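You operate a simulated robot arm through the tools that you are given. There is no shell and no other tool. Be economical: measure what you need, move in short steps, check, and stop when the job is done.

You run a simulated robot arm. Do the job below in one go: nothing can be reset, and whatever is moved stays where it is left.

TASK
Press block 65 in the vacuum press at 0.6 bar.
Fine: lid shut, both latches on; leave the pump running, dial and valve as set.

The check looks at the end state, three seconds after you hand in, the way a careful person would. Anything else that was tipped, shoved, dropped, spilled or broken makes it a failure. Lids that push on must go on centred and level and be pressed home; caps that screw on are set level and turned clockwise until they are tight.

THE ROBOT
A 7-joint arm with a two-finger parallel gripper, fixed in place. Base frame: the origin is at the foot of the arm, x ahead of it, y to its left, z up; the work surface is at about z = 0.763. Units: m, rad, N and s.
With the tool pointing down near the work surface it reaches from about 0.3 to 0.7 m from the base axis. Its first joint turns from -1.152 to 1.152 rad. Payload 1.57 kg.
The tool frame sits at the grasp point between the pads (the TCP): z along the fingers, y along the line on which they close. The tips reach 0.03 m beyond it. Largest opening 0.11 m; finger width 0.024, thickness 0.012; the body of the gripper, 0.048 by 0.112 m, starts 0.078 m behind the TCP.
Orientation is told as [roll, pitch, yaw] about the base's x, y, z axes, in that order, counted from this pose: with the fingers straight down and closing along the base's y, the tool's x points along the base's -x, its y along +y and its z along -z.

THE INTERFACE
- The arm moves only by the tool apply_moves. Its argument "increments" is a list of rows, each a list of 7 numbers: the turn, a rotation vector about the base's x, y, z in rad, then the shift along the base's x, y, z in cm, then the closure, from 0 (fully open) to 1 (shut). In form: [[ax, ay, az, tx, ty, tz, gripper], ...]. A call has 1 to 20 rows; each row shifts and turns the commanded pose from where the row before left it. Rows are played at 5 a second. More than 0.05 m and 0.15 rad between two rows, or a gripper value outside its range, and nothing of the call is played. Where a pose cannot be reached the arm comes as near as it can. A force on the tool above 70 N (or 10 N above the force at the start of the call, whichever is more), or a blocked arm, ends the call early, and 0.2 s more pass. Each finger travels about 0.108 m/s and halts on what it meets, pressing with about 39 N; the grip force reading is that of the motor and also rises with nothing between the fingers. The clock runs only during rows and for 0.2 s after the last one: add rows that do not move to give the fingers time. It gives the time, the measured TCP pose, the force on the tool (base axes), the opening and the grip force at its end, in the units of the frame above (readings bear some noise), with the torque about the TCP (base axes, N m) and any sound that the robot's microphone picked up, and new pictures: "show" is both (left out), scene, wrist or none.
- Cameras (640 x 400 px; columns grow to the right, rows downward): "scene" is fixed at [0.1624, -0.3727, 1.4099]; the picture's right is [0.79, -0.62, 0.00], its down [-0.36, -0.46, -0.81] and it looks along [0.50, 0.64, -0.59] (base axes); focal length 222 px, centre (320, 200). "wrist" rides on the gripper at [0.07, 0.016, -0.141] in the tool frame; the picture's right is [-0.23, 0.97, 0.00], its down [-0.86, -0.20, -0.48] and it looks along [-0.47, -0.11, 0.88] (tool axes); focal length 222 px, centre (320, 200). There is no depth. A picture from a camera that has moved, and an enlarged one, comes with that camera's place and axes in the base frame and with its lens. The place of the scene camera against the robot may be out by one fixed shift of up to 0.025 m in any direction.
- close_up(camera, box): a new picture of the part [left, top, right, bottom] of that camera's present view, enlarged. It takes no simulated time.
- finish_job(): hands the job in; it is judged then, once.

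Go step by step. Nothing tells you positions but the pictures and the camera data: compare them with the known pose of the tool, close in by small moves and look again before you grip or let go. The budget is 120 turns and 200 pictures, counting those below and the enlarged ones. Unless the task says otherwise, let go and move clear before handing in, and close with one line.

The tools are called as name(argument=value, ...) on one line, values as JSON. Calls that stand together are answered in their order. apply_moves: Moves the arm, as the interface text tells. Its arguments: {"type":"object","properties":{"increments":{"type":"array","items":{"type":"array","items":{"type":"number"}}},"show":{"type":"string","enum":["both","scene","wrist","none"]}},"required":["increments"]} The other tools are called the same way: close_up (camera, box) takes an enlarged picture of a part of a camera's view; finish_job () hands the job in.

At the start:

```text
time: 0.0
position: [0.3559, 0.2137, 1.2821]
ee_rot: [-0.001, 0.0, 0.0]
wrist_force: [-0.5, 0.8, -0.2]
moment: [0.01, -0.01, -0.01]
opening: 0.1099
finger_force: 0.1
```

scene: 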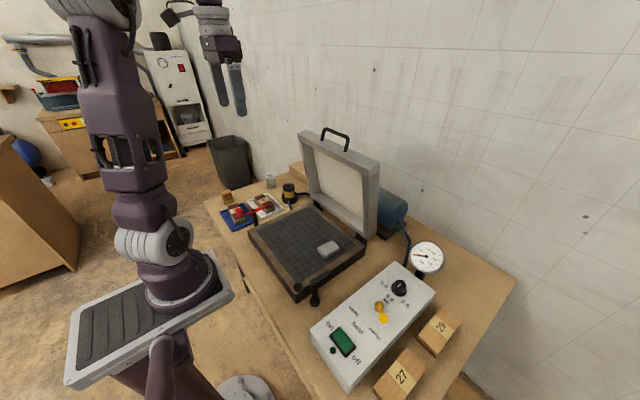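
wrist: 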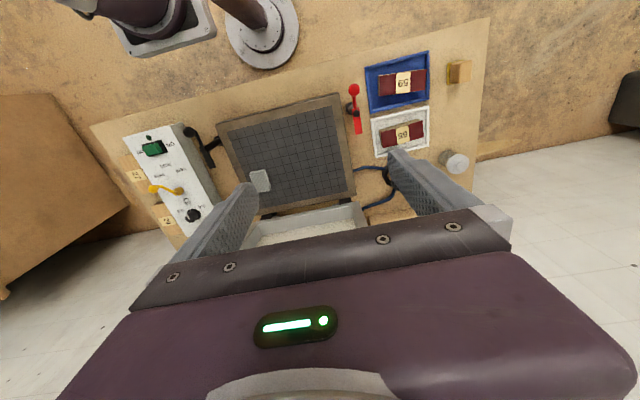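

I see a vacuum press with an open lid, a control box with dial/valve/switch, a gauge, and two trays with blocks (labels 59/65?). First I look closer.

close_up(camera="scene", box=[200, 160, 360, 260])

close_up(camera="scene", box=[300, 230, 476, 400])

close_up(camera="wrist", box=[320, 40, 500, 180])

close_up(camera="wrist", box=[100, 90, 300, 240])

```text
4.00 times, centred on (280, 210) of scene
camera zoom: at [0.1624, -0.3727, 1.4099], right [0.79, -0.62, 0.0], down [-0.36, -0.46, -0.81], along [0.5, 0.64, -0.59], focal length 888 px, centre (480, 160)
```

zoom: 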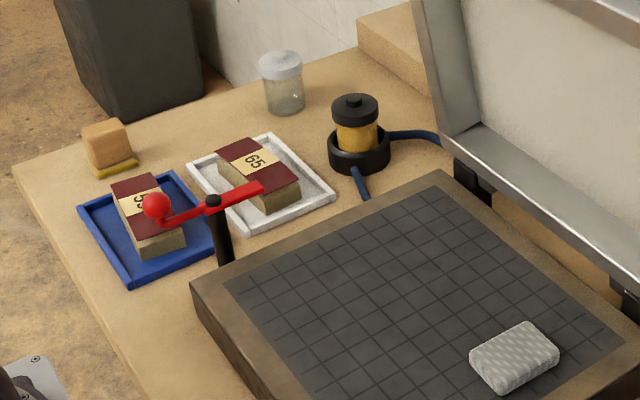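

```text
2.35 times, centred on (388, 315) of scene
camera zoom: at [0.1624, -0.3727, 1.4099], right [0.79, -0.62, 0.0], down [-0.36, -0.46, -0.81], along [0.5, 0.64, -0.59], focal length 523 px, centre (160, -71)
```

zoom: 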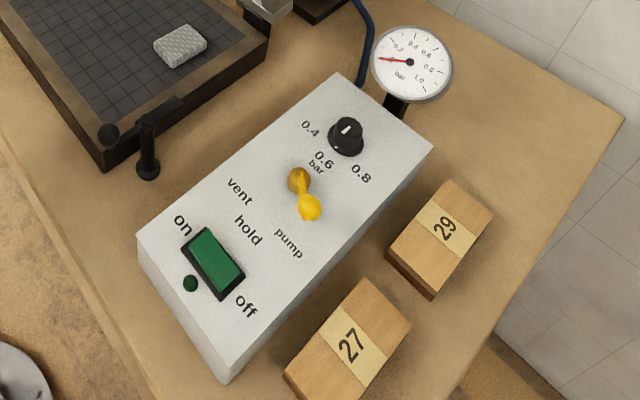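

```text
2.86 times, centred on (410, 110) of wrist
camera zoom: at [0.2857, 0.2296, 1.4236], right [0.23, 0.97, 0.0], down [0.86, -0.2, 0.48], along [0.47, -0.11, -0.88], focal length 635 px, centre (63, 457)
```

zoom: 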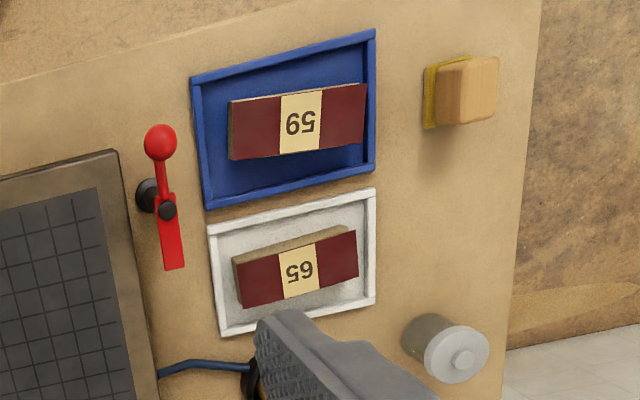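

```text
2.67 times, centred on (200, 165) of wrist
camera zoom: at [0.2857, 0.2296, 1.4236], right [0.23, 0.97, 0.0], down [0.86, -0.2, 0.48], along [0.47, -0.11, -0.88], focal length 592 px, centre (640, 293)
```

zoom: 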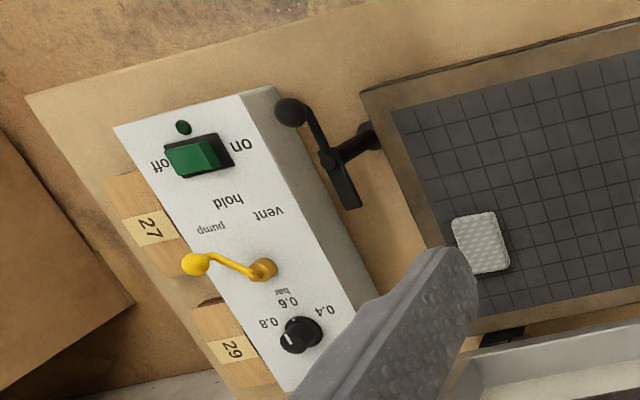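

Now closer on the numbers, dial and valve.

close_up(camera="scene", box=[225, 185, 285, 222])

close_up(camera="scene", box=[360, 265, 424, 335])

close_up(camera="scene", box=[320, 310, 380, 370])

close_up(camera="wrist", box=[360, 50, 440, 160])

close_up(camera="scene", box=[405, 235, 450, 275])

close_up(camera="scene", box=[240, 120, 400, 310])

```text
10.67 times, centred on (255, 204) of scene
camera zoom: at [0.1624, -0.3727, 1.4099], right [0.79, -0.62, 0.0], down [-0.36, -0.46, -0.81], along [0.5, 0.64, -0.59], focal length 2369 px, centre (1013, 163)
```

zoom: 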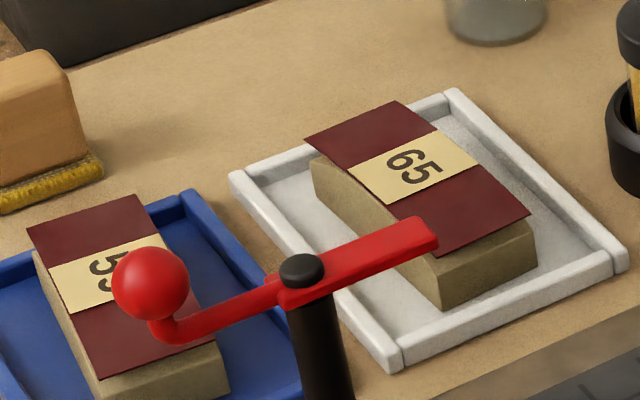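

```text
5.71 times, centred on (392, 300) of scene
camera zoom: at [0.1624, -0.3727, 1.4099], right [0.79, -0.62, 0.0], down [-0.36, -0.46, -0.81], along [0.5, 0.64, -0.59], focal length 1269 px, centre (-91, -371)
```

zoom: 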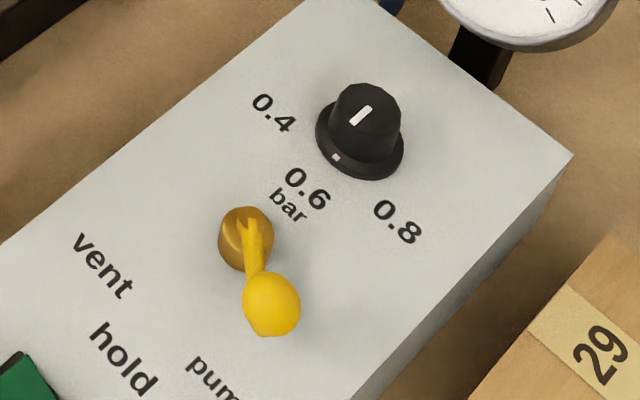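

```text
6.67 times, centred on (350, 340) of scene
camera zoom: at [0.1624, -0.3727, 1.4099], right [0.79, -0.62, 0.0], down [-0.36, -0.46, -0.81], along [0.5, 0.64, -0.59], focal length 1481 px, centre (120, -733)
```

zoom: 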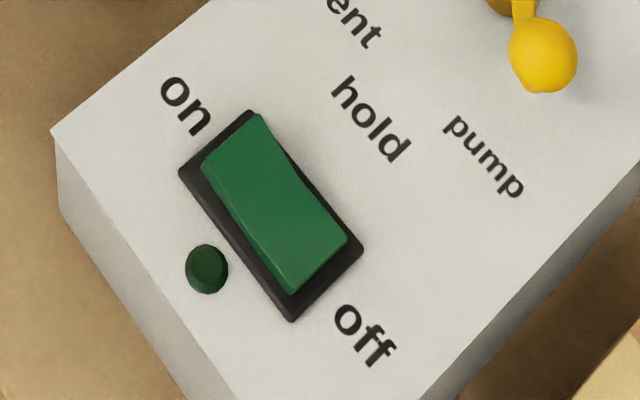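

```text
3.64 times, centred on (400, 105) of wrist
camera zoom: at [0.2857, 0.2296, 1.4236], right [0.23, 0.97, 0.0], down [0.86, -0.2, 0.48], along [0.47, -0.11, -0.88], focal length 808 px, centre (29, 546)
```

zoom: 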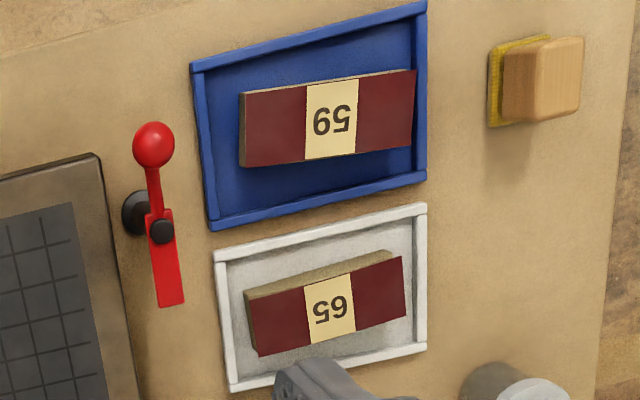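

```text
10.00 times, centred on (428, 255) of scene
camera zoom: at [0.1624, -0.3727, 1.4099], right [0.79, -0.62, 0.0], down [-0.36, -0.46, -0.81], along [0.5, 0.64, -0.59], focal length 2221 px, centre (-755, -350)
```

zoom: 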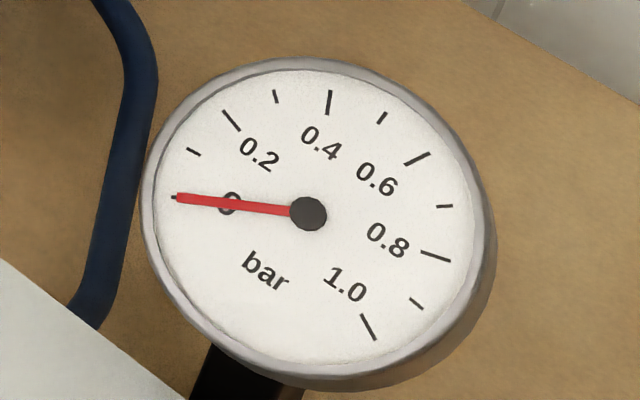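

```text
2.11 times, centred on (320, 215) of scene
camera zoom: at [0.1624, -0.3727, 1.4099], right [0.79, -0.62, 0.0], down [-0.36, -0.46, -0.81], along [0.5, 0.64, -0.59], focal length 468 px, centre (320, 168)
```

zoom: 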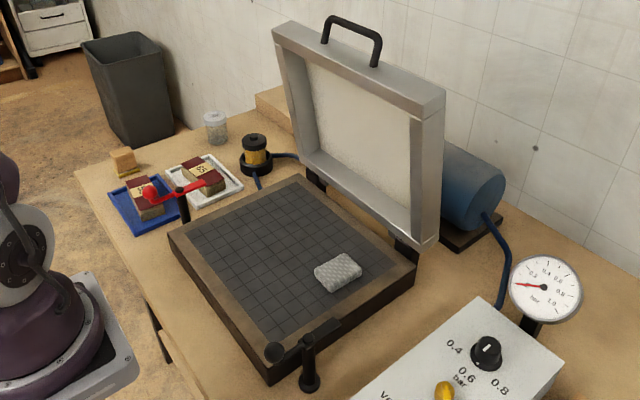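

The target is block 65 in the white tray; pump lamp is dark, gauge at 0. I move towards the block with the gripper yawed 90° to view it.

apply_moves(increments=[[0, 0, 0.145, 0.8, 1.7, -2, 0], [0, 0, 0.145, 0.8, 1.7, -2, 0], [0, 0, 0.145, 0.8, 1.7, -2, 0], [0, 0, 0.145, 0.8, 1.7, -2, 0], [0, 0, 0.145, 0.8, 1.7, -2, 0], [0, 0, 0.145, 0.8, 1.7, -2, 0], [0, 0, 0.145, 0.8, 1.7, -2, 0], [0, 0, 0.145, 0.8, 1.7, -2, 0], [0, 0, 0.145, 0.8, 1.7, -2, 0], [0, 0, 0.145, 0.8, 1.7, -2, 0], [0, 0, 0.12, 0.8, 1.7, -2, 0], [0, 0, 0, 0, 0, 0, 0]])

```text
time: 2.6
position: [0.4448, 0.4015, 1.0625]
ee_rot: [0.0, 0.0, 1.571]
wrist_force: [-0.6, 0.0, -1.0]
moment: [0.0, 0.03, -0.01]
opening: 0.1098
finger_force: 0.0
camera wrist: at [0.4277, 0.3313, 1.2036], right [-0.97, 0.23, 0.0], down [0.2, 0.86, 0.48], along [0.11, 0.47, -0.88], focal length 222 px, centre (320, 200)
```

scene: 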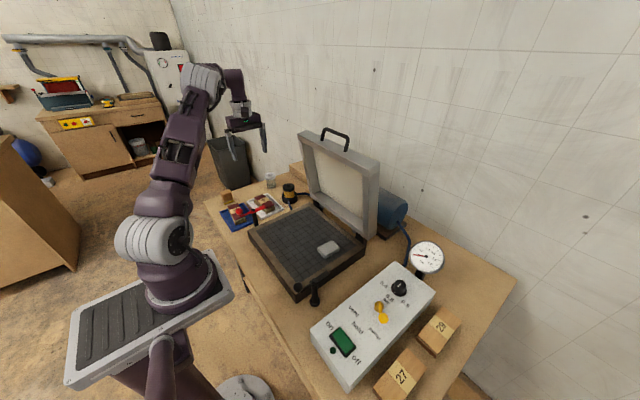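
wrist: 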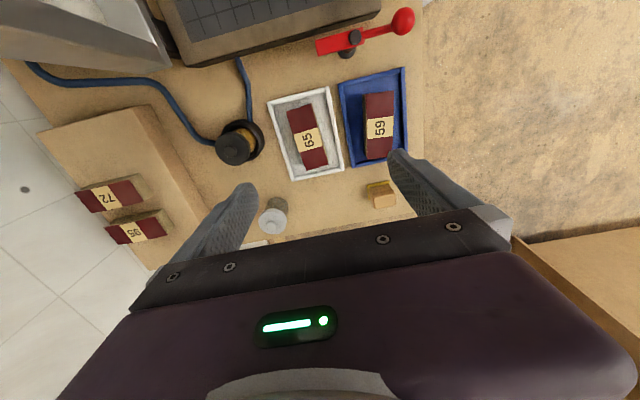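

Two more blocks sit on the rear shelf. I check all labels and the veneer of 65.

close_up(camera="wrist", box=[255, 60, 415, 200])

close_up(camera="wrist", box=[70, 160, 190, 260])

```text
2.86 times, centred on (335, 130) of wrist
camera zoom: at [0.4277, 0.3313, 1.2036], right [-0.97, 0.23, 0.0], down [0.2, 0.86, 0.48], along [0.11, 0.47, -0.88], focal length 635 px, centre (277, 400)
```

zoom: 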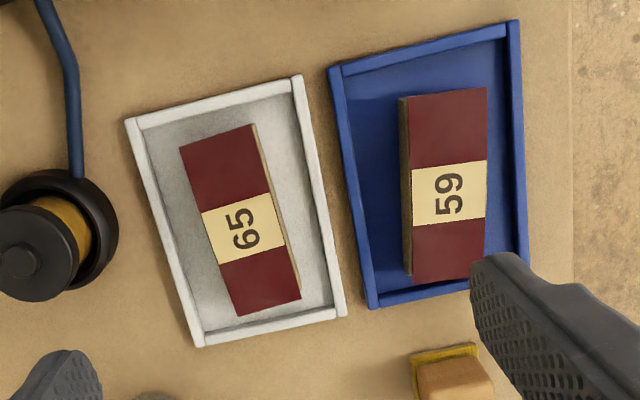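

```text
4.00 times, centred on (130, 210) of wrist
camera zoom: at [0.4277, 0.3313, 1.2036], right [-0.97, 0.23, 0.0], down [0.2, 0.86, 0.48], along [0.11, 0.47, -0.88], focal length 888 px, centre (1080, 160)
```

zoom: 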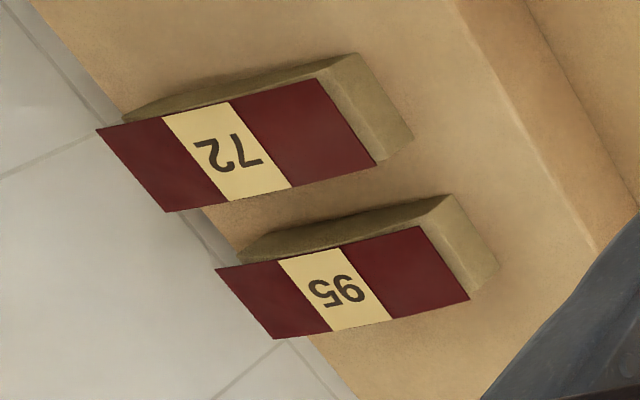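

Block 65 is at about (0.470, 0.421), long side along y, ~45 mm wide. I go above it with a part-closed gripper.

apply_moves(increments=[[0, 0, 0.045, 1.26, 0.95, -4, 0.45], [0, 0, 0, 1.26, 1.0, -4, 0.45], [0, 0, 0, 0, 0, -4, 0.45], [0, 0, 0, 0, 0, -4, 0.45], [0, 0, 0, 0, 0, 0, 0.45]])

```text
time: 3.8
position: [0.4693, 0.4194, 0.9015]
ee_rot: [-0.001, 0.0, 1.618]
wrist_force: [-0.9, 0.6, -0.7]
moment: [0.0, -0.04, -0.02]
opening: 0.0608
finger_force: 0.0
camera wrist: at [0.4562, 0.3494, 1.0433], right [-0.98, 0.18, 0.0], down [0.16, 0.86, 0.48], along [0.09, 0.47, -0.88], focal length 222 px, centre (320, 200)
```

scene: 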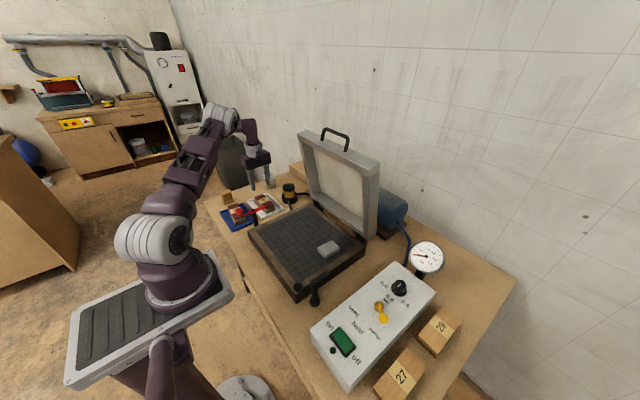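
wrist: 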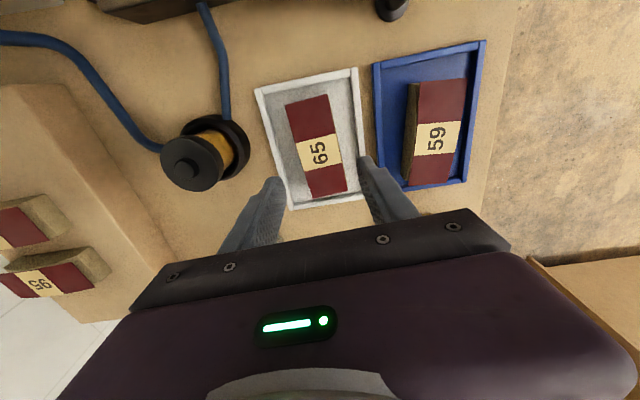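

close_up(camera="wrist", box=[240, 50, 400, 220])

```text
2.35 times, centred on (320, 135) of wrist
camera zoom: at [0.4562, 0.3494, 1.0433], right [-0.98, 0.18, 0.0], down [0.16, 0.86, 0.48], along [0.09, 0.47, -0.88], focal length 523 px, centre (320, 353)
```

zoom: 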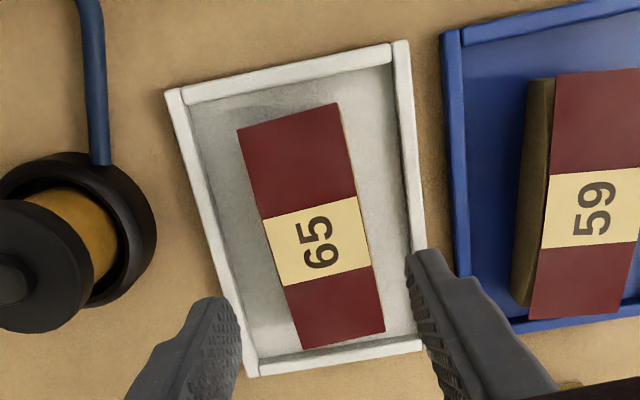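

Aligned within a couple of mm. Descending partway.

apply_moves(increments=[[0, 0, 0.01, 0.15, 0.1, -3, 0.46], [0, 0, 0, 0, 0, -3.5, 0.46], [0, 0, 0, 0, 0, 0, 0.46]], show="wrist")

close_up(camera="wrist", box=[220, 50, 420, 220])

```text
time: 4.6
position: [0.4705, 0.4195, 0.8359]
ee_rot: [0.0, -0.001, 1.625]
wrist_force: [0.3, -0.3, 1.1]
moment: [0.06, -0.01, 0.01]
opening: 0.0595
finger_force: 0.1
camera wrist: at [0.4584, 0.3499, 0.9776], right [-0.98, 0.17, 0.0], down [0.15, 0.86, 0.48], along [0.08, 0.47, -0.88], focal length 222 px, centre (320, 200)
```

wrist: 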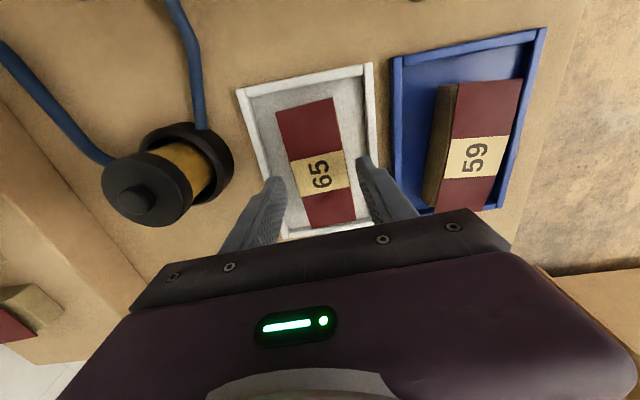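

```text
2.35 times, centred on (320, 135) of wrist
camera zoom: at [0.4584, 0.3499, 0.9776], right [-0.98, 0.17, 0.0], down [0.15, 0.86, 0.48], along [0.08, 0.47, -0.88], focal length 523 px, centre (320, 353)
```

zoom: 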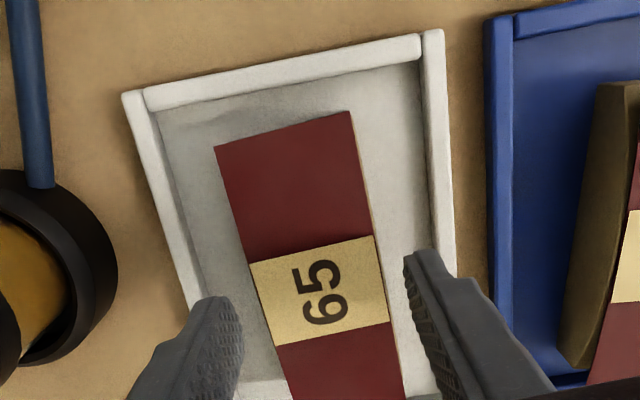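

Centred. I narrow the fingers a little, go down to grip height, and close.

apply_moves(increments=[[0, 0, 0, 0, 0, 0, 0.51], [0, 0, 0, 0, 0, -1.6, 0.51], [0, 0, 0, 0, 0, -1.5, 0.51], [0, 0, 0, 0, 0, 0, 0.51]], show="wrist")

```text
time: 5.6
position: [0.4703, 0.4202, 0.806]
ee_rot: [0.0, 0.001, 1.625]
wrist_force: [0.2, -0.1, -1.4]
moment: [-0.01, -0.01, 0.0]
opening: 0.054
finger_force: 0.0
camera wrist: at [0.458, 0.3502, 0.9466], right [-0.98, 0.17, 0.0], down [0.15, 0.86, 0.48], along [0.08, 0.47, -0.88], focal length 222 px, centre (320, 200)
```

wrist: 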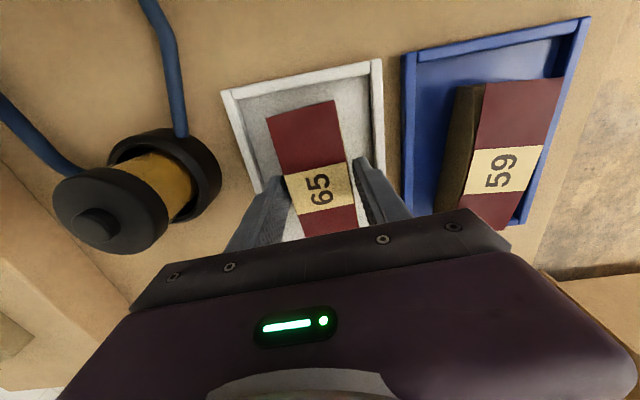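

apply_moves(increments=[[0, 0, 0, 0, 0, 0, 0.56], [0, 0, 0, 0, 0, 0, 0.62], [0, 0, 0, 0, 0, 0, 0.75], [0, 0, 0, 0, 0, 0, 0.75], [0, 0, 0, 0, 0, 2, 0.75], [0, 0, 0, 0, 0, 0, 0.75]], show="wrist")

close_up(camera="wrist", box=[200, 70, 420, 240])

```text
time: 7.0
position: [0.4698, 0.4187, 0.8252]
ee_rot: [-0.002, -0.001, 1.625]
wrist_force: [0.9, -0.1, -1.4]
moment: [0.04, 0.0, 0.0]
opening: 0.047
finger_force: 39.3
camera wrist: at [0.4576, 0.3491, 0.9665], right [-0.98, 0.17, 0.0], down [0.15, 0.86, 0.48], along [0.08, 0.47, -0.88], focal length 222 px, centre (320, 200)
```

wrist: 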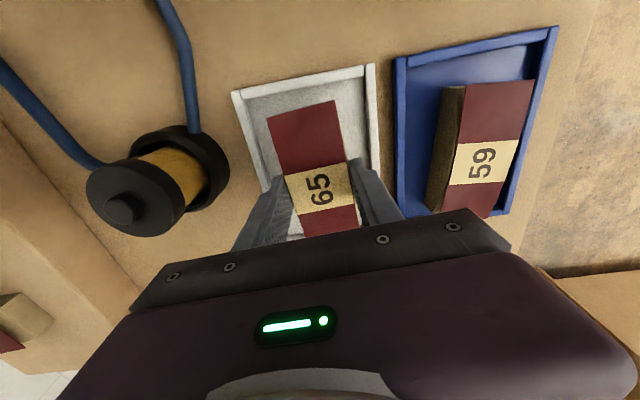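

```text
2.35 times, centred on (310, 155) of wrist
camera zoom: at [0.4576, 0.3491, 0.9665], right [-0.98, 0.17, 0.0], down [0.15, 0.86, 0.48], along [0.08, 0.47, -0.88], focal length 523 px, centre (344, 306)
```

zoom: 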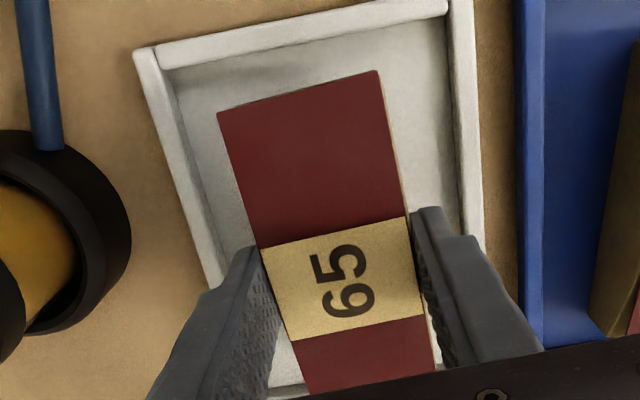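

Gripped firmly (0.047 m). Lifting and moving to above the press bed.

apply_moves(increments=[[0, 0, 0, 0, 0, 4, 0.75], [0, 0, 0, 0, 0, 4, 0.75], [0, 0, 0, 0, 0, 4, 0.75], [0, 0, 0, 0, 0, 3, 0.75], [0, 0, 0, -0.3, -4, 0, 0.75], [0, 0, 0, -0.3, -4, 0, 0.75], [0, 0, 0, -0.3, -4, 0, 0.75], [0, 0, 0, -0.3, -4, 0, 0.75], [0, 0, 0, -0.3, -4, 0, 0.75], [0, 0, -0.05, -0.3, -4, 0, 0.75], [0, 0, 0, 0, 0, 0, 0.75]])

close_up(camera="scene", box=[210, 110, 410, 310])

```text
time: 9.4
position: [0.4523, 0.18, 0.978]
ee_rot: [0.0, -0.001, 1.573]
wrist_force: [-0.1, -0.4, -1.2]
moment: [0.02, -0.02, 0.01]
opening: 0.047
finger_force: 39.1
camera wrist: at [0.4362, 0.11, 1.1185], right [-0.97, 0.22, 0.0], down [0.2, 0.86, 0.48], along [0.11, 0.47, -0.88], focal length 222 px, centre (320, 200)
```

scene: 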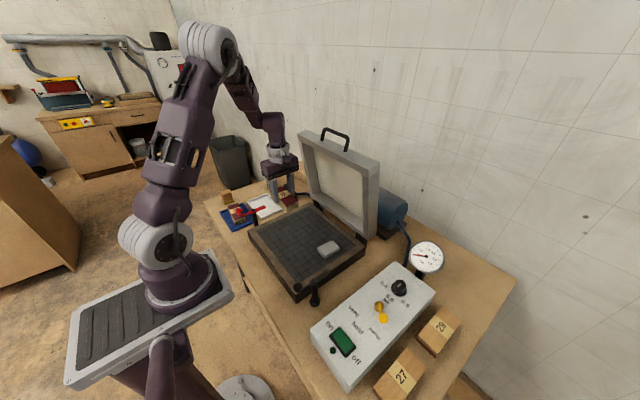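
wrist: 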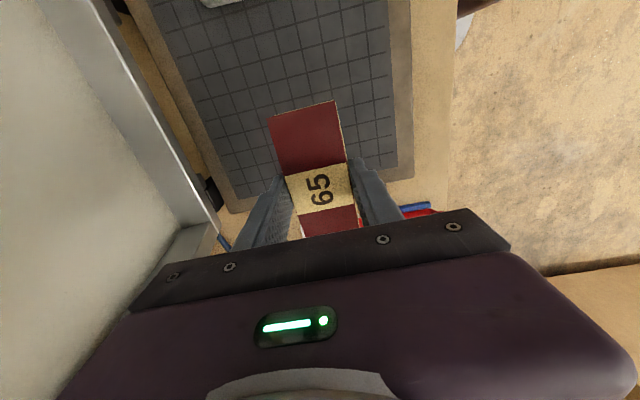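

```text
2.00 times, centred on (310, 210) of scene
camera zoom: at [0.1623, -0.3727, 1.4099], right [0.79, -0.62, 0.0], down [-0.36, -0.46, -0.81], along [0.5, 0.64, -0.59], focal length 444 px, centre (340, 180)
```

zoom: 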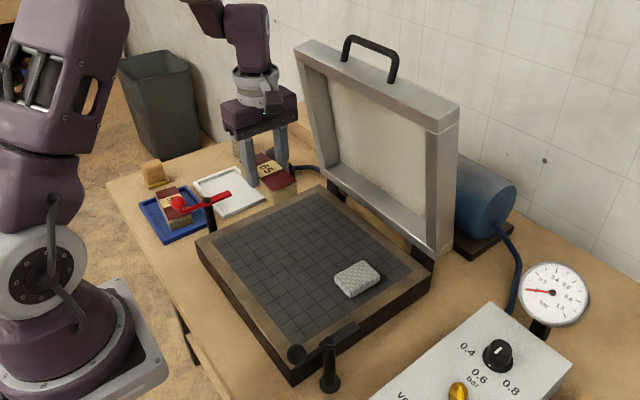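

Bed tiles span about x 0.35–0.59 with the grey mesh pad at about (0.515, 0.02). I aim for (0.46, 0.13), well clear of the pad.

apply_moves(increments=[[0, 0, 0, 0.4, -2.7, 0, 0.75], [0, 0, 0, 0.4, -2.5, 0, 0.75], [0, 0, 0, 0, 0, -4, 0.75], [0, 0, 0, 0, 0, -4, 0.75], [0, 0, 0, 0, 0, -2, 0.75], [0, 0, 0, 0, 0, 0, 0.75]])

close_up(camera="scene", box=[230, 130, 390, 310])

```text
time: 10.8
position: [0.4595, 0.1288, 0.8741]
ee_rot: [0.0, 0.001, 1.576]
wrist_force: [0.9, 0.0, -1.3]
moment: [-0.03, -0.02, -0.02]
opening: 0.047
finger_force: 39.2
camera wrist: at [0.4431, 0.0588, 1.0165], right [-0.97, 0.22, 0.0], down [0.2, 0.86, 0.48], along [0.11, 0.47, -0.88], focal length 222 px, centre (320, 200)
```

scene: 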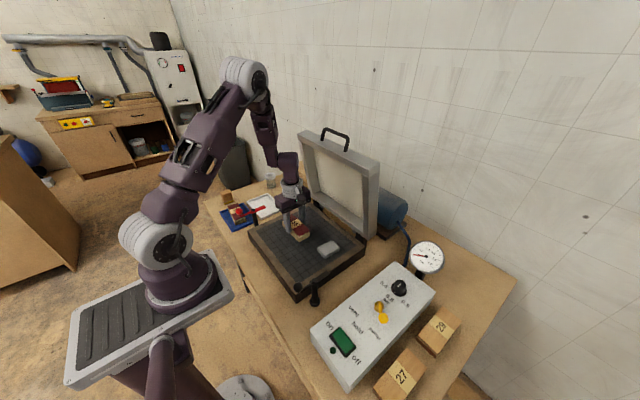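
wrist: 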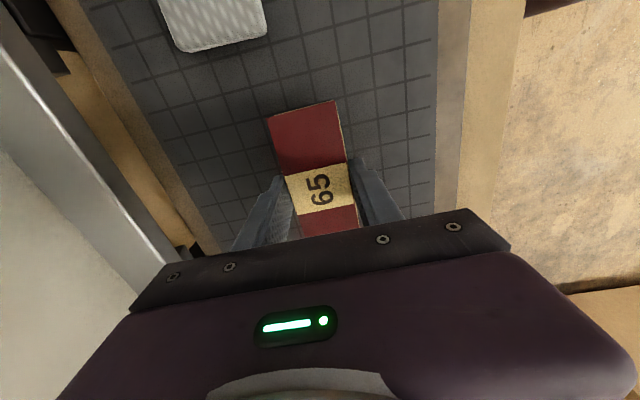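

```text
2.22 times, centred on (310, 220) of scene
camera zoom: at [0.1624, -0.3727, 1.4099], right [0.79, -0.62, 0.0], down [-0.36, -0.46, -0.81], along [0.5, 0.64, -0.59], focal length 494 px, centre (342, 156)
```

zoom: 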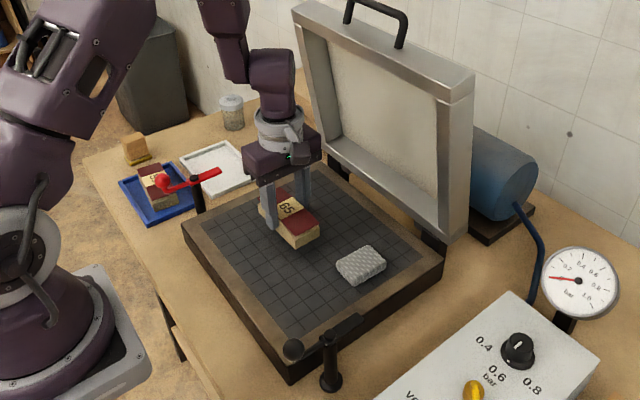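

apply_moves(increments=[[0, 0, 0, 0, 0, -0.8, 0.75], [0, 0, 0, 0, 0, -0.4, 0.75], [0, 0, 0, 0, 0, -0.3, 0.75], [0, 0, 0, 0, 0, -0.3, 0.75], [0, 0, 0, 0, 0, 0, 0.75]], show="scene")

close_up(camera="scene", box=[270, 180, 350, 260])

```text
time: 12.0
position: [0.4595, 0.129, 0.8579]
ee_rot: [0.0, 0.0, 1.576]
wrist_force: [-0.3, 0.5, -1.6]
moment: [0.04, -0.01, 0.0]
opening: 0.047
finger_force: 39.1
```

scene: 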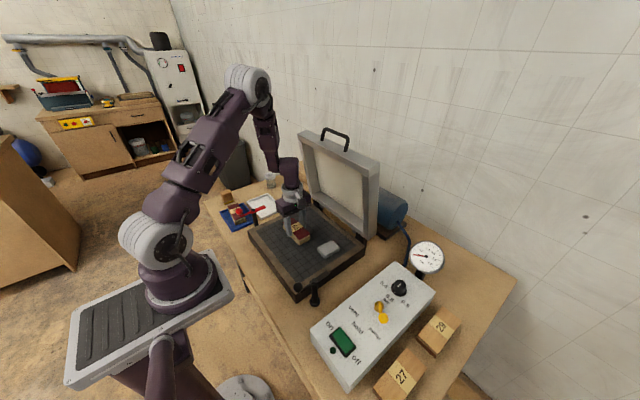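

```text
5.00 times, centred on (310, 220) of scene
camera zoom: at [0.1624, -0.3727, 1.4099], right [0.79, -0.62, 0.0], down [-0.36, -0.46, -0.81], along [0.5, 0.64, -0.59], focal length 1111 px, centre (370, 100)
```

zoom: 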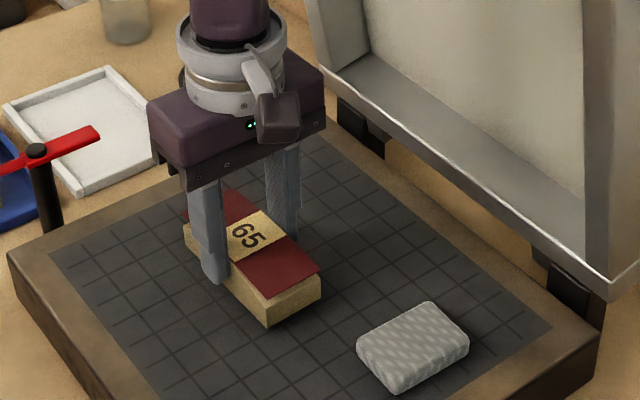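

apply_moves(increments=[[0, 0, 0, 0, 0, -0.25, 0.75], [0, 0, 0, 0, 0, -0.25, 0.75], [0, 0, 0, 0, 0, -0.25, 0.75], [0, 0, 0, 0, 0, -0.25, 0.75], [0, 0, 0, 0, 0, 0, 0.75]], show="none")

```text
time: 13.2
position: [0.4594, 0.1279, 0.8481]
ee_rot: [-0.001, -0.001, 1.575]
wrist_force: [-1.7, 1.9, 35.2]
moment: [-0.02, 0.38, -0.08]
opening: 0.0472
finger_force: 38.5
```

Contact with the bed. Backing off a hair and releasing.

apply_moves(increments=[[0, 0, 0, 0, 0, 0.1, 0.75], [0, 0, 0, 0, 0, 0, 0.75]], show="none")

```text
time: 13.8
position: [0.4602, 0.1287, 0.8486]
ee_rot: [-0.002, 0.0, 1.574]
wrist_force: [1.8, 0.3, 4.6]
moment: [0.34, -0.12, -0.13]
opening: 0.0471
finger_force: 39.5
```

apply_moves(increments=[[0, 0, 0, 0, 0, 0, 0.55], [0, 0, 0, 0, 0, 0, 0.5], [0, 0, 0, 0, 0, 0, 0.4], [0, 0, 0, 0, 0, 2, 0.4], [0, 0, 0, 0, 0, 4, 0.3], [0, 0, 0, 0, 0, 4, 0.3], [0, 0, 0, -2, 0, 4, 0.3], [0, 0, 0, -2, 0, 4, 0.3], [0, 0, 0, 0, 0, 0, 0.3]])

close_up(camera="wrist", box=[200, 50, 440, 230])

close_up(camera="scene", box=[250, 180, 370, 300])

```text
time: 15.8
position: [0.4176, 0.1293, 1.0283]
ee_rot: [0.001, 0.0, 1.576]
wrist_force: [-0.1, 0.1, 0.1]
moment: [0.01, -0.03, 0.0]
opening: 0.0771
finger_force: 0.0
camera wrist: at [0.4016, 0.0584, 1.1695], right [-0.97, 0.22, 0.0], down [0.2, 0.86, 0.48], along [0.11, 0.47, -0.88], focal length 222 px, centre (320, 200)
```

scene: 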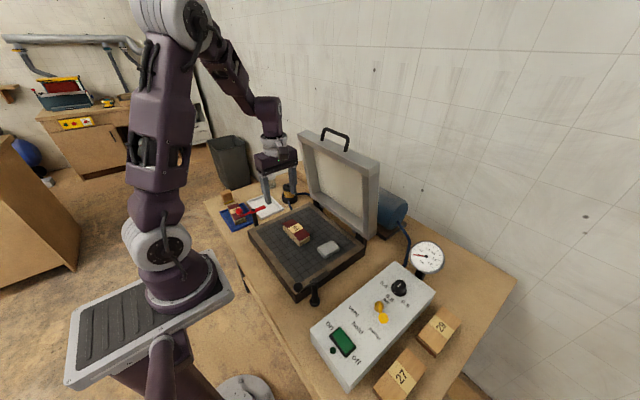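
wrist: 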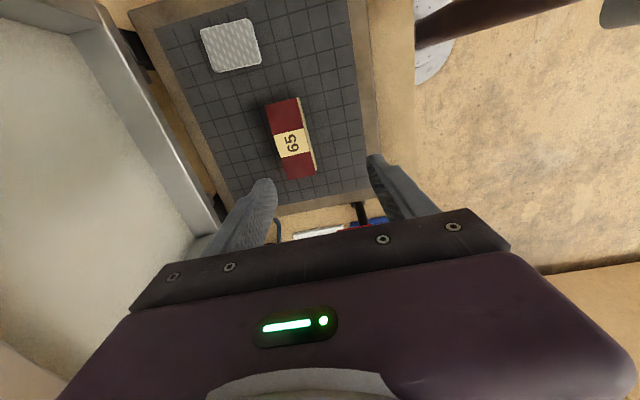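

```text
2.22 times, centred on (320, 140) of wrist
camera zoom: at [0.4016, 0.0584, 1.1695], right [-0.97, 0.22, 0.0], down [0.2, 0.86, 0.48], along [0.11, 0.47, -0.88], focal length 494 px, centre (320, 333)
```

zoom: 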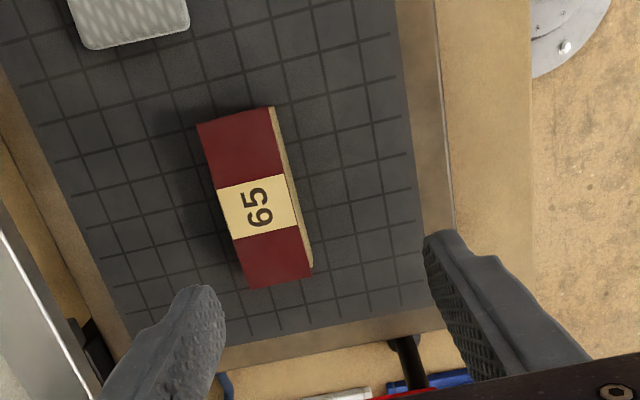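

```text
3.33 times, centred on (310, 240) of scene
camera zoom: at [0.1623, -0.3727, 1.4099], right [0.79, -0.62, 0.0], down [-0.36, -0.46, -0.81], along [0.5, 0.64, -0.59], focal length 740 px, centre (353, 67)
```

zoom: 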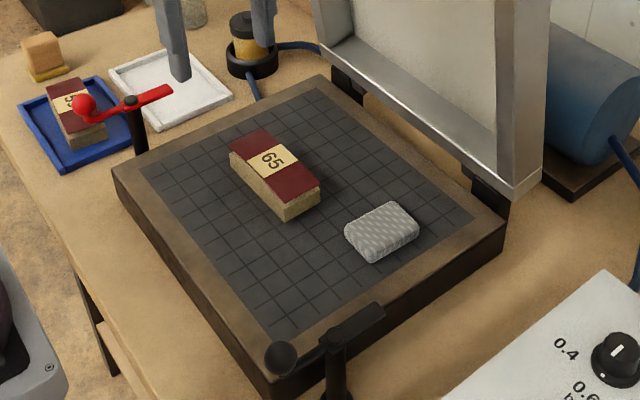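

Block sits well on the bed, clear of the pad. Now I study the lid handle and calibrate the scene camera on the fingertips.

close_up(camera="scene", box=[250, 140, 310, 210])

close_up(camera="scene", box=[290, 120, 390, 250])

```text
5.71 times, centred on (280, 175) of scene
camera zoom: at [0.1623, -0.3727, 1.4099], right [0.79, -0.62, 0.0], down [-0.36, -0.46, -0.81], along [0.5, 0.64, -0.59], focal length 1269 px, centre (549, 343)
```

zoom: 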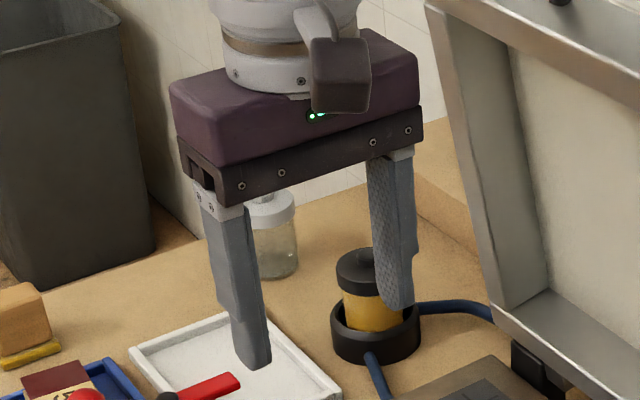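

```text
3.08 times, centred on (340, 185) of scene
camera zoom: at [0.1623, -0.3727, 1.4099], right [0.79, -0.62, 0.0], down [-0.36, -0.46, -0.81], along [0.5, 0.64, -0.59], focal length 683 px, centre (258, 246)
```

zoom: 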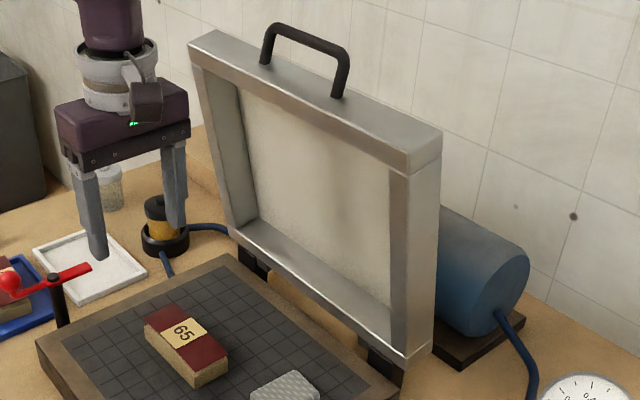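

The lid seems to lean a touch forward with its handle near (0.605, 0.097, 1.17). I rise to look at the handle with the wrist camera.

apply_moves(increments=[[0, 0, 0, -0.5, 0, 4.5, 0.3], [0, 0, 0, -0.5, 0, 4.5, 0.3], [0, 0, 0, 0, 0, 4.5, 0.3], [0, 0, 0, 0, 0, 4.5, 0.3], [0, 0, 0, 0, 0, 4, 0.3], [0, 0, 0, 4, 1, 0, 0.3], [0, 0, 0, 4, 1, 0, 0.3], [0, 0, 0, 2, 0, 0, 0.3], [0, 0, 0, 0, 0, 0, 0.3]])

close_up(camera="wrist", box=[100, 60, 320, 220])

```text
time: 17.8
position: [0.5089, 0.1481, 1.2505]
ee_rot: [0.0, 0.0, 1.576]
wrist_force: [-0.1, 0.2, 0.2]
moment: [-0.01, 0.01, 0.0]
opening: 0.0772
finger_force: 0.0
camera wrist: at [0.4933, 0.0794, 1.3912], right [-0.97, 0.22, 0.0], down [0.2, 0.86, 0.48], along [0.11, 0.47, -0.88], focal length 222 px, centre (320, 200)
```

scene: 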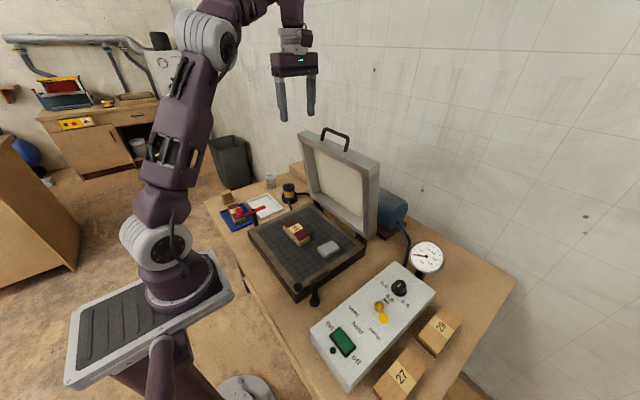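
wrist: 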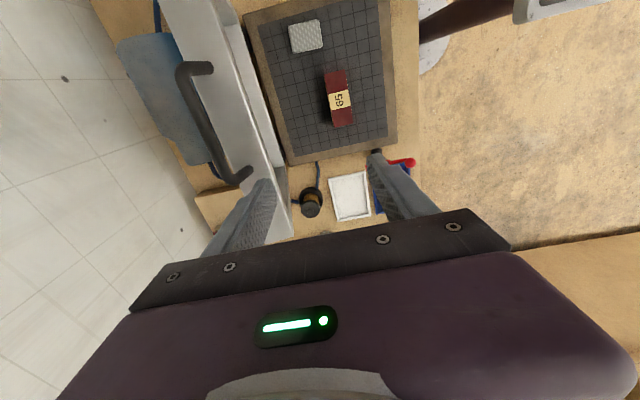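

```text
2.50 times, centred on (210, 140) of wrist
camera zoom: at [0.4933, 0.0794, 1.3912], right [-0.97, 0.22, 0.0], down [0.2, 0.86, 0.48], along [0.11, 0.47, -0.88], focal length 555 px, centre (595, 350)
```

zoom: 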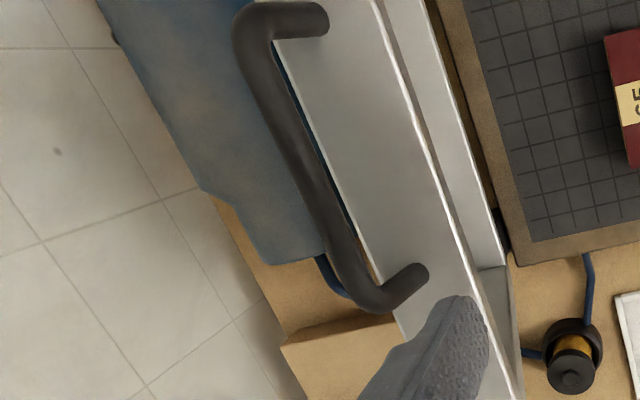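

Both cameras agree: handle bar along y, centre ≈ (0.608, 0.098, 1.17). I position the open fingers above the bar.

apply_moves(increments=[[0, 0, 0, 3.3, -1.6, 0, 0.45], [0, 0, 0, 3.3, -1.6, 0, 0.45], [0, 0, 0, 3.3, -1.6, 0, 0.45], [0, 0, 0, 0, 0, 0, 0.45]])

close_up(camera="wrist", box=[200, 60, 440, 230])

close_up(camera="scene", box=[280, 60, 400, 180])

```text
time: 18.8
position: [0.5531, 0.1199, 1.245]
ee_rot: [-0.004, -0.001, 1.574]
wrist_force: [-0.4, 0.5, 1.0]
moment: [0.0, 0.0, 0.03]
opening: 0.0606
finger_force: 0.0
out of reach, approached as far as the arm can: row 2, 3
camera wrist: at [0.5373, 0.051, 1.3863], right [-0.97, 0.22, 0.0], down [0.19, 0.86, 0.48], along [0.11, 0.47, -0.88], focal length 222 px, centre (320, 200)
```

scene: 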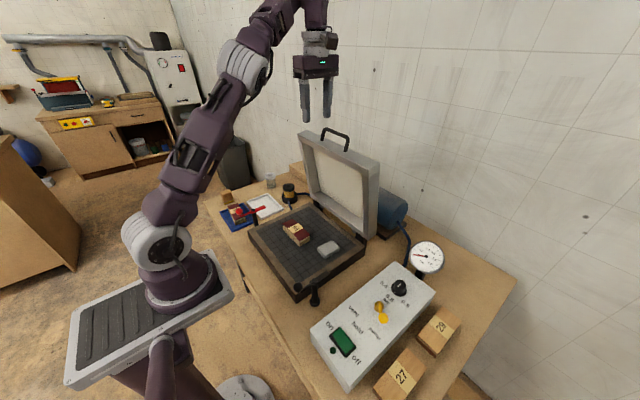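
wrist: 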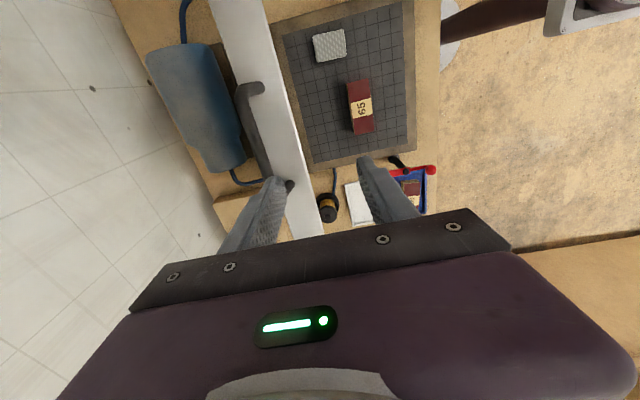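

```text
2.35 times, centred on (320, 145) of wrist
camera zoom: at [0.5373, 0.051, 1.3863], right [-0.97, 0.22, 0.0], down [0.19, 0.86, 0.48], along [0.11, 0.47, -0.88], focal length 523 px, centre (320, 329)
```

zoom: 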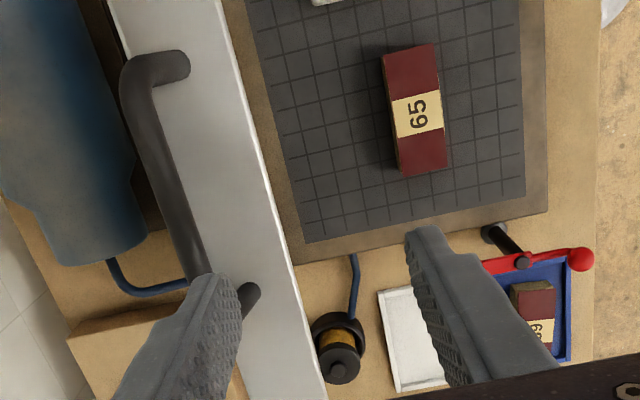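

```text
3.33 times, centred on (340, 120) of scene
camera zoom: at [0.1624, -0.3727, 1.4099], right [0.79, -0.62, 0.0], down [-0.36, -0.46, -0.81], along [0.5, 0.64, -0.59], focal length 740 px, centre (253, 467)
```

zoom: 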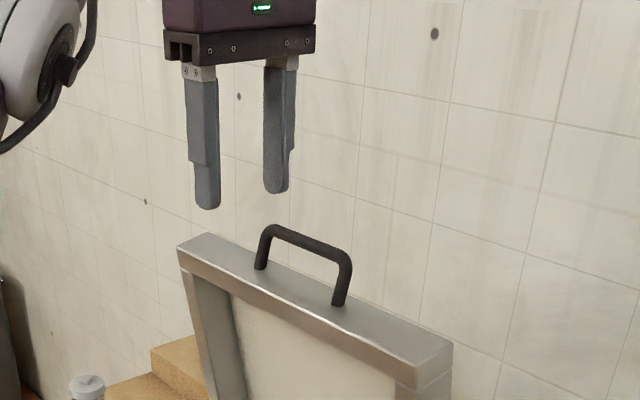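

Straight down is out of reach here, so I tilt the fingers forward (0.6 rad) to reach the handle.

apply_moves(increments=[[0, -0.15, 0, 0, 0, 0, 0.45], [0, -0.15, 0, 0, 0, 0, 0.45], [0, -0.15, 0, 0, 0, 0, 0.45], [0, -0.15, 0, 0, 0, 0, 0.45], [0, 0, 0, 0, 0, 0, 0.45]])

close_up(camera="scene", box=[280, 60, 400, 180])

```text
time: 20.0
position: [0.5544, 0.1199, 1.2455]
ee_rot: [-0.6, 0.002, 1.576]
wrist_force: [0.3, -0.2, 1.0]
moment: [-0.02, 0.02, 0.03]
opening: 0.0606
finger_force: 0.1
camera wrist: at [0.4609, 0.0511, 1.3525], right [-0.8, 0.22, -0.55], down [-0.11, 0.86, 0.51], along [0.58, 0.47, -0.66], focal length 222 px, centre (320, 200)
```

scene: 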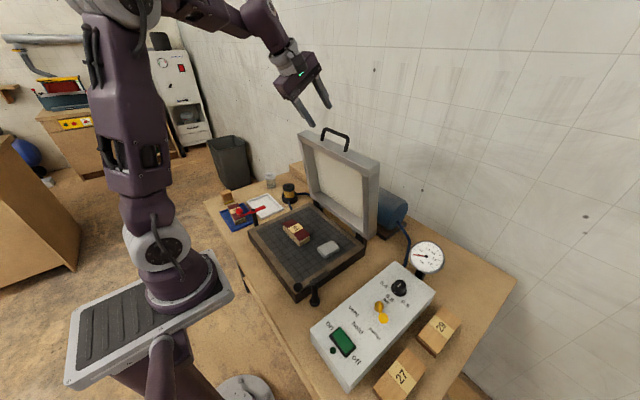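
wrist: 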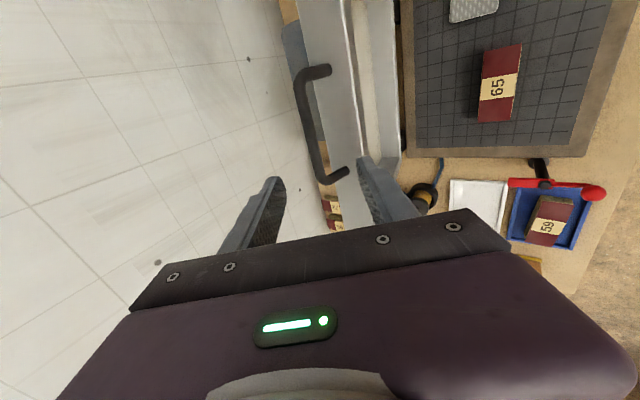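

```text
3.33 times, centred on (340, 120) of scene
camera zoom: at [0.1623, -0.3727, 1.4099], right [0.79, -0.62, 0.0], down [-0.36, -0.46, -0.81], along [0.5, 0.64, -0.59], focal length 740 px, centre (253, 467)
```

zoom: 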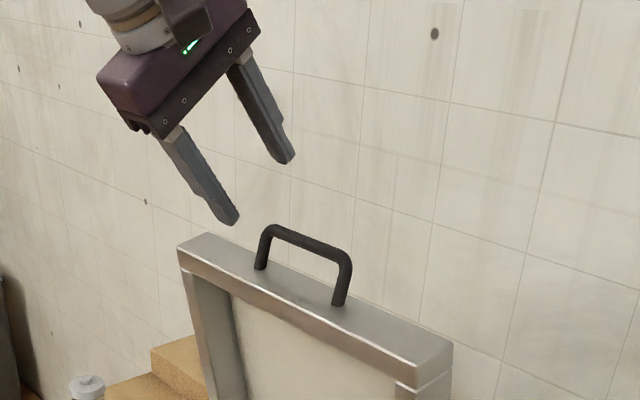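

Handle confirmed at (0.607, 0.095, 1.17). I line up on the tool axis with a narrower opening, then slide over the bar.

apply_moves(increments=[[0, 0, 0, 0.95, -2.2, -1.1, 0.62], [0, 0, 0, 0, 0, 0, 0.62], [0, 0, 0, 1.1, 0, -1.6, 0.62], [0, 0, 0, 0, 0, 0, 0.62]])

close_up(camera="scene", box=[290, 80, 390, 180])

close_up(camera="wrist", box=[220, 60, 420, 220])

```text
time: 21.0
position: [0.5752, 0.0998, 1.2174]
ee_rot: [-0.6, 0.002, 1.574]
wrist_force: [-0.4, -1.3, 0.1]
moment: [0.0, -0.03, -0.02]
opening: 0.0417
finger_force: 0.0
camera wrist: at [0.4823, 0.0289, 1.3255], right [-0.8, 0.22, -0.55], down [-0.11, 0.86, 0.51], along [0.58, 0.47, -0.66], focal length 222 px, centre (320, 200)
```

scene: 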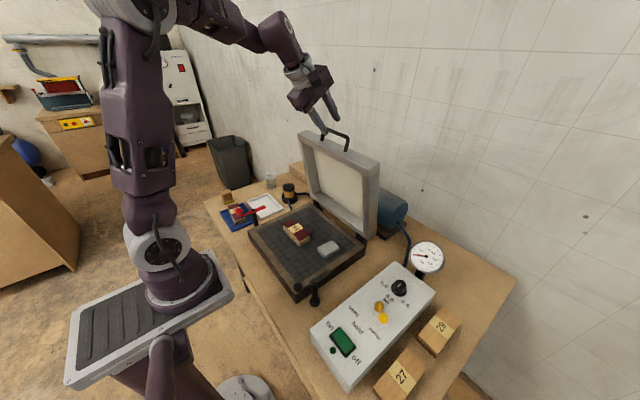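
wrist: 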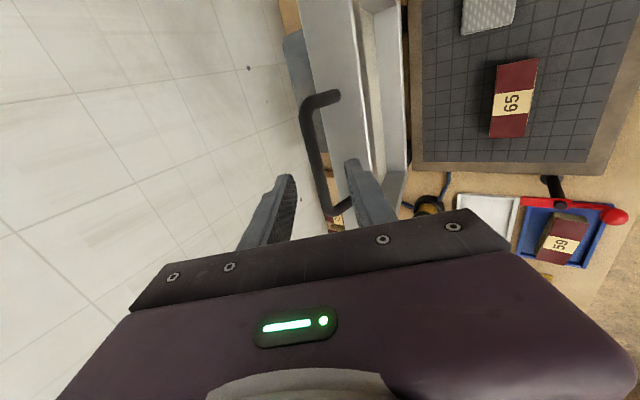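

```text
4.00 times, centred on (340, 130) of scene
camera zoom: at [0.1624, -0.3727, 1.4099], right [0.79, -0.62, 0.0], down [-0.36, -0.46, -0.81], along [0.5, 0.64, -0.59], focal length 888 px, centre (240, 480)
```

zoom: 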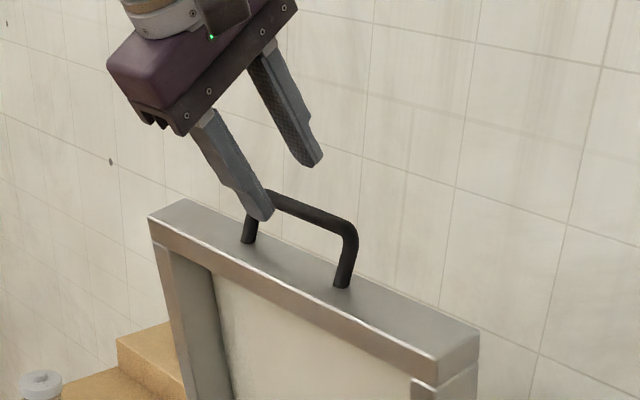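

```text
2.50 times, centred on (320, 140) of wrist
camera zoom: at [0.4823, 0.0289, 1.3255], right [-0.8, 0.22, -0.55], down [-0.11, 0.86, 0.51], along [0.58, 0.47, -0.66], focal length 555 px, centre (320, 350)
```

zoom: 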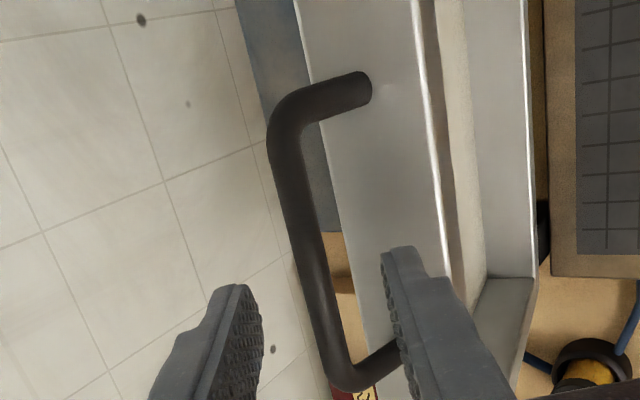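

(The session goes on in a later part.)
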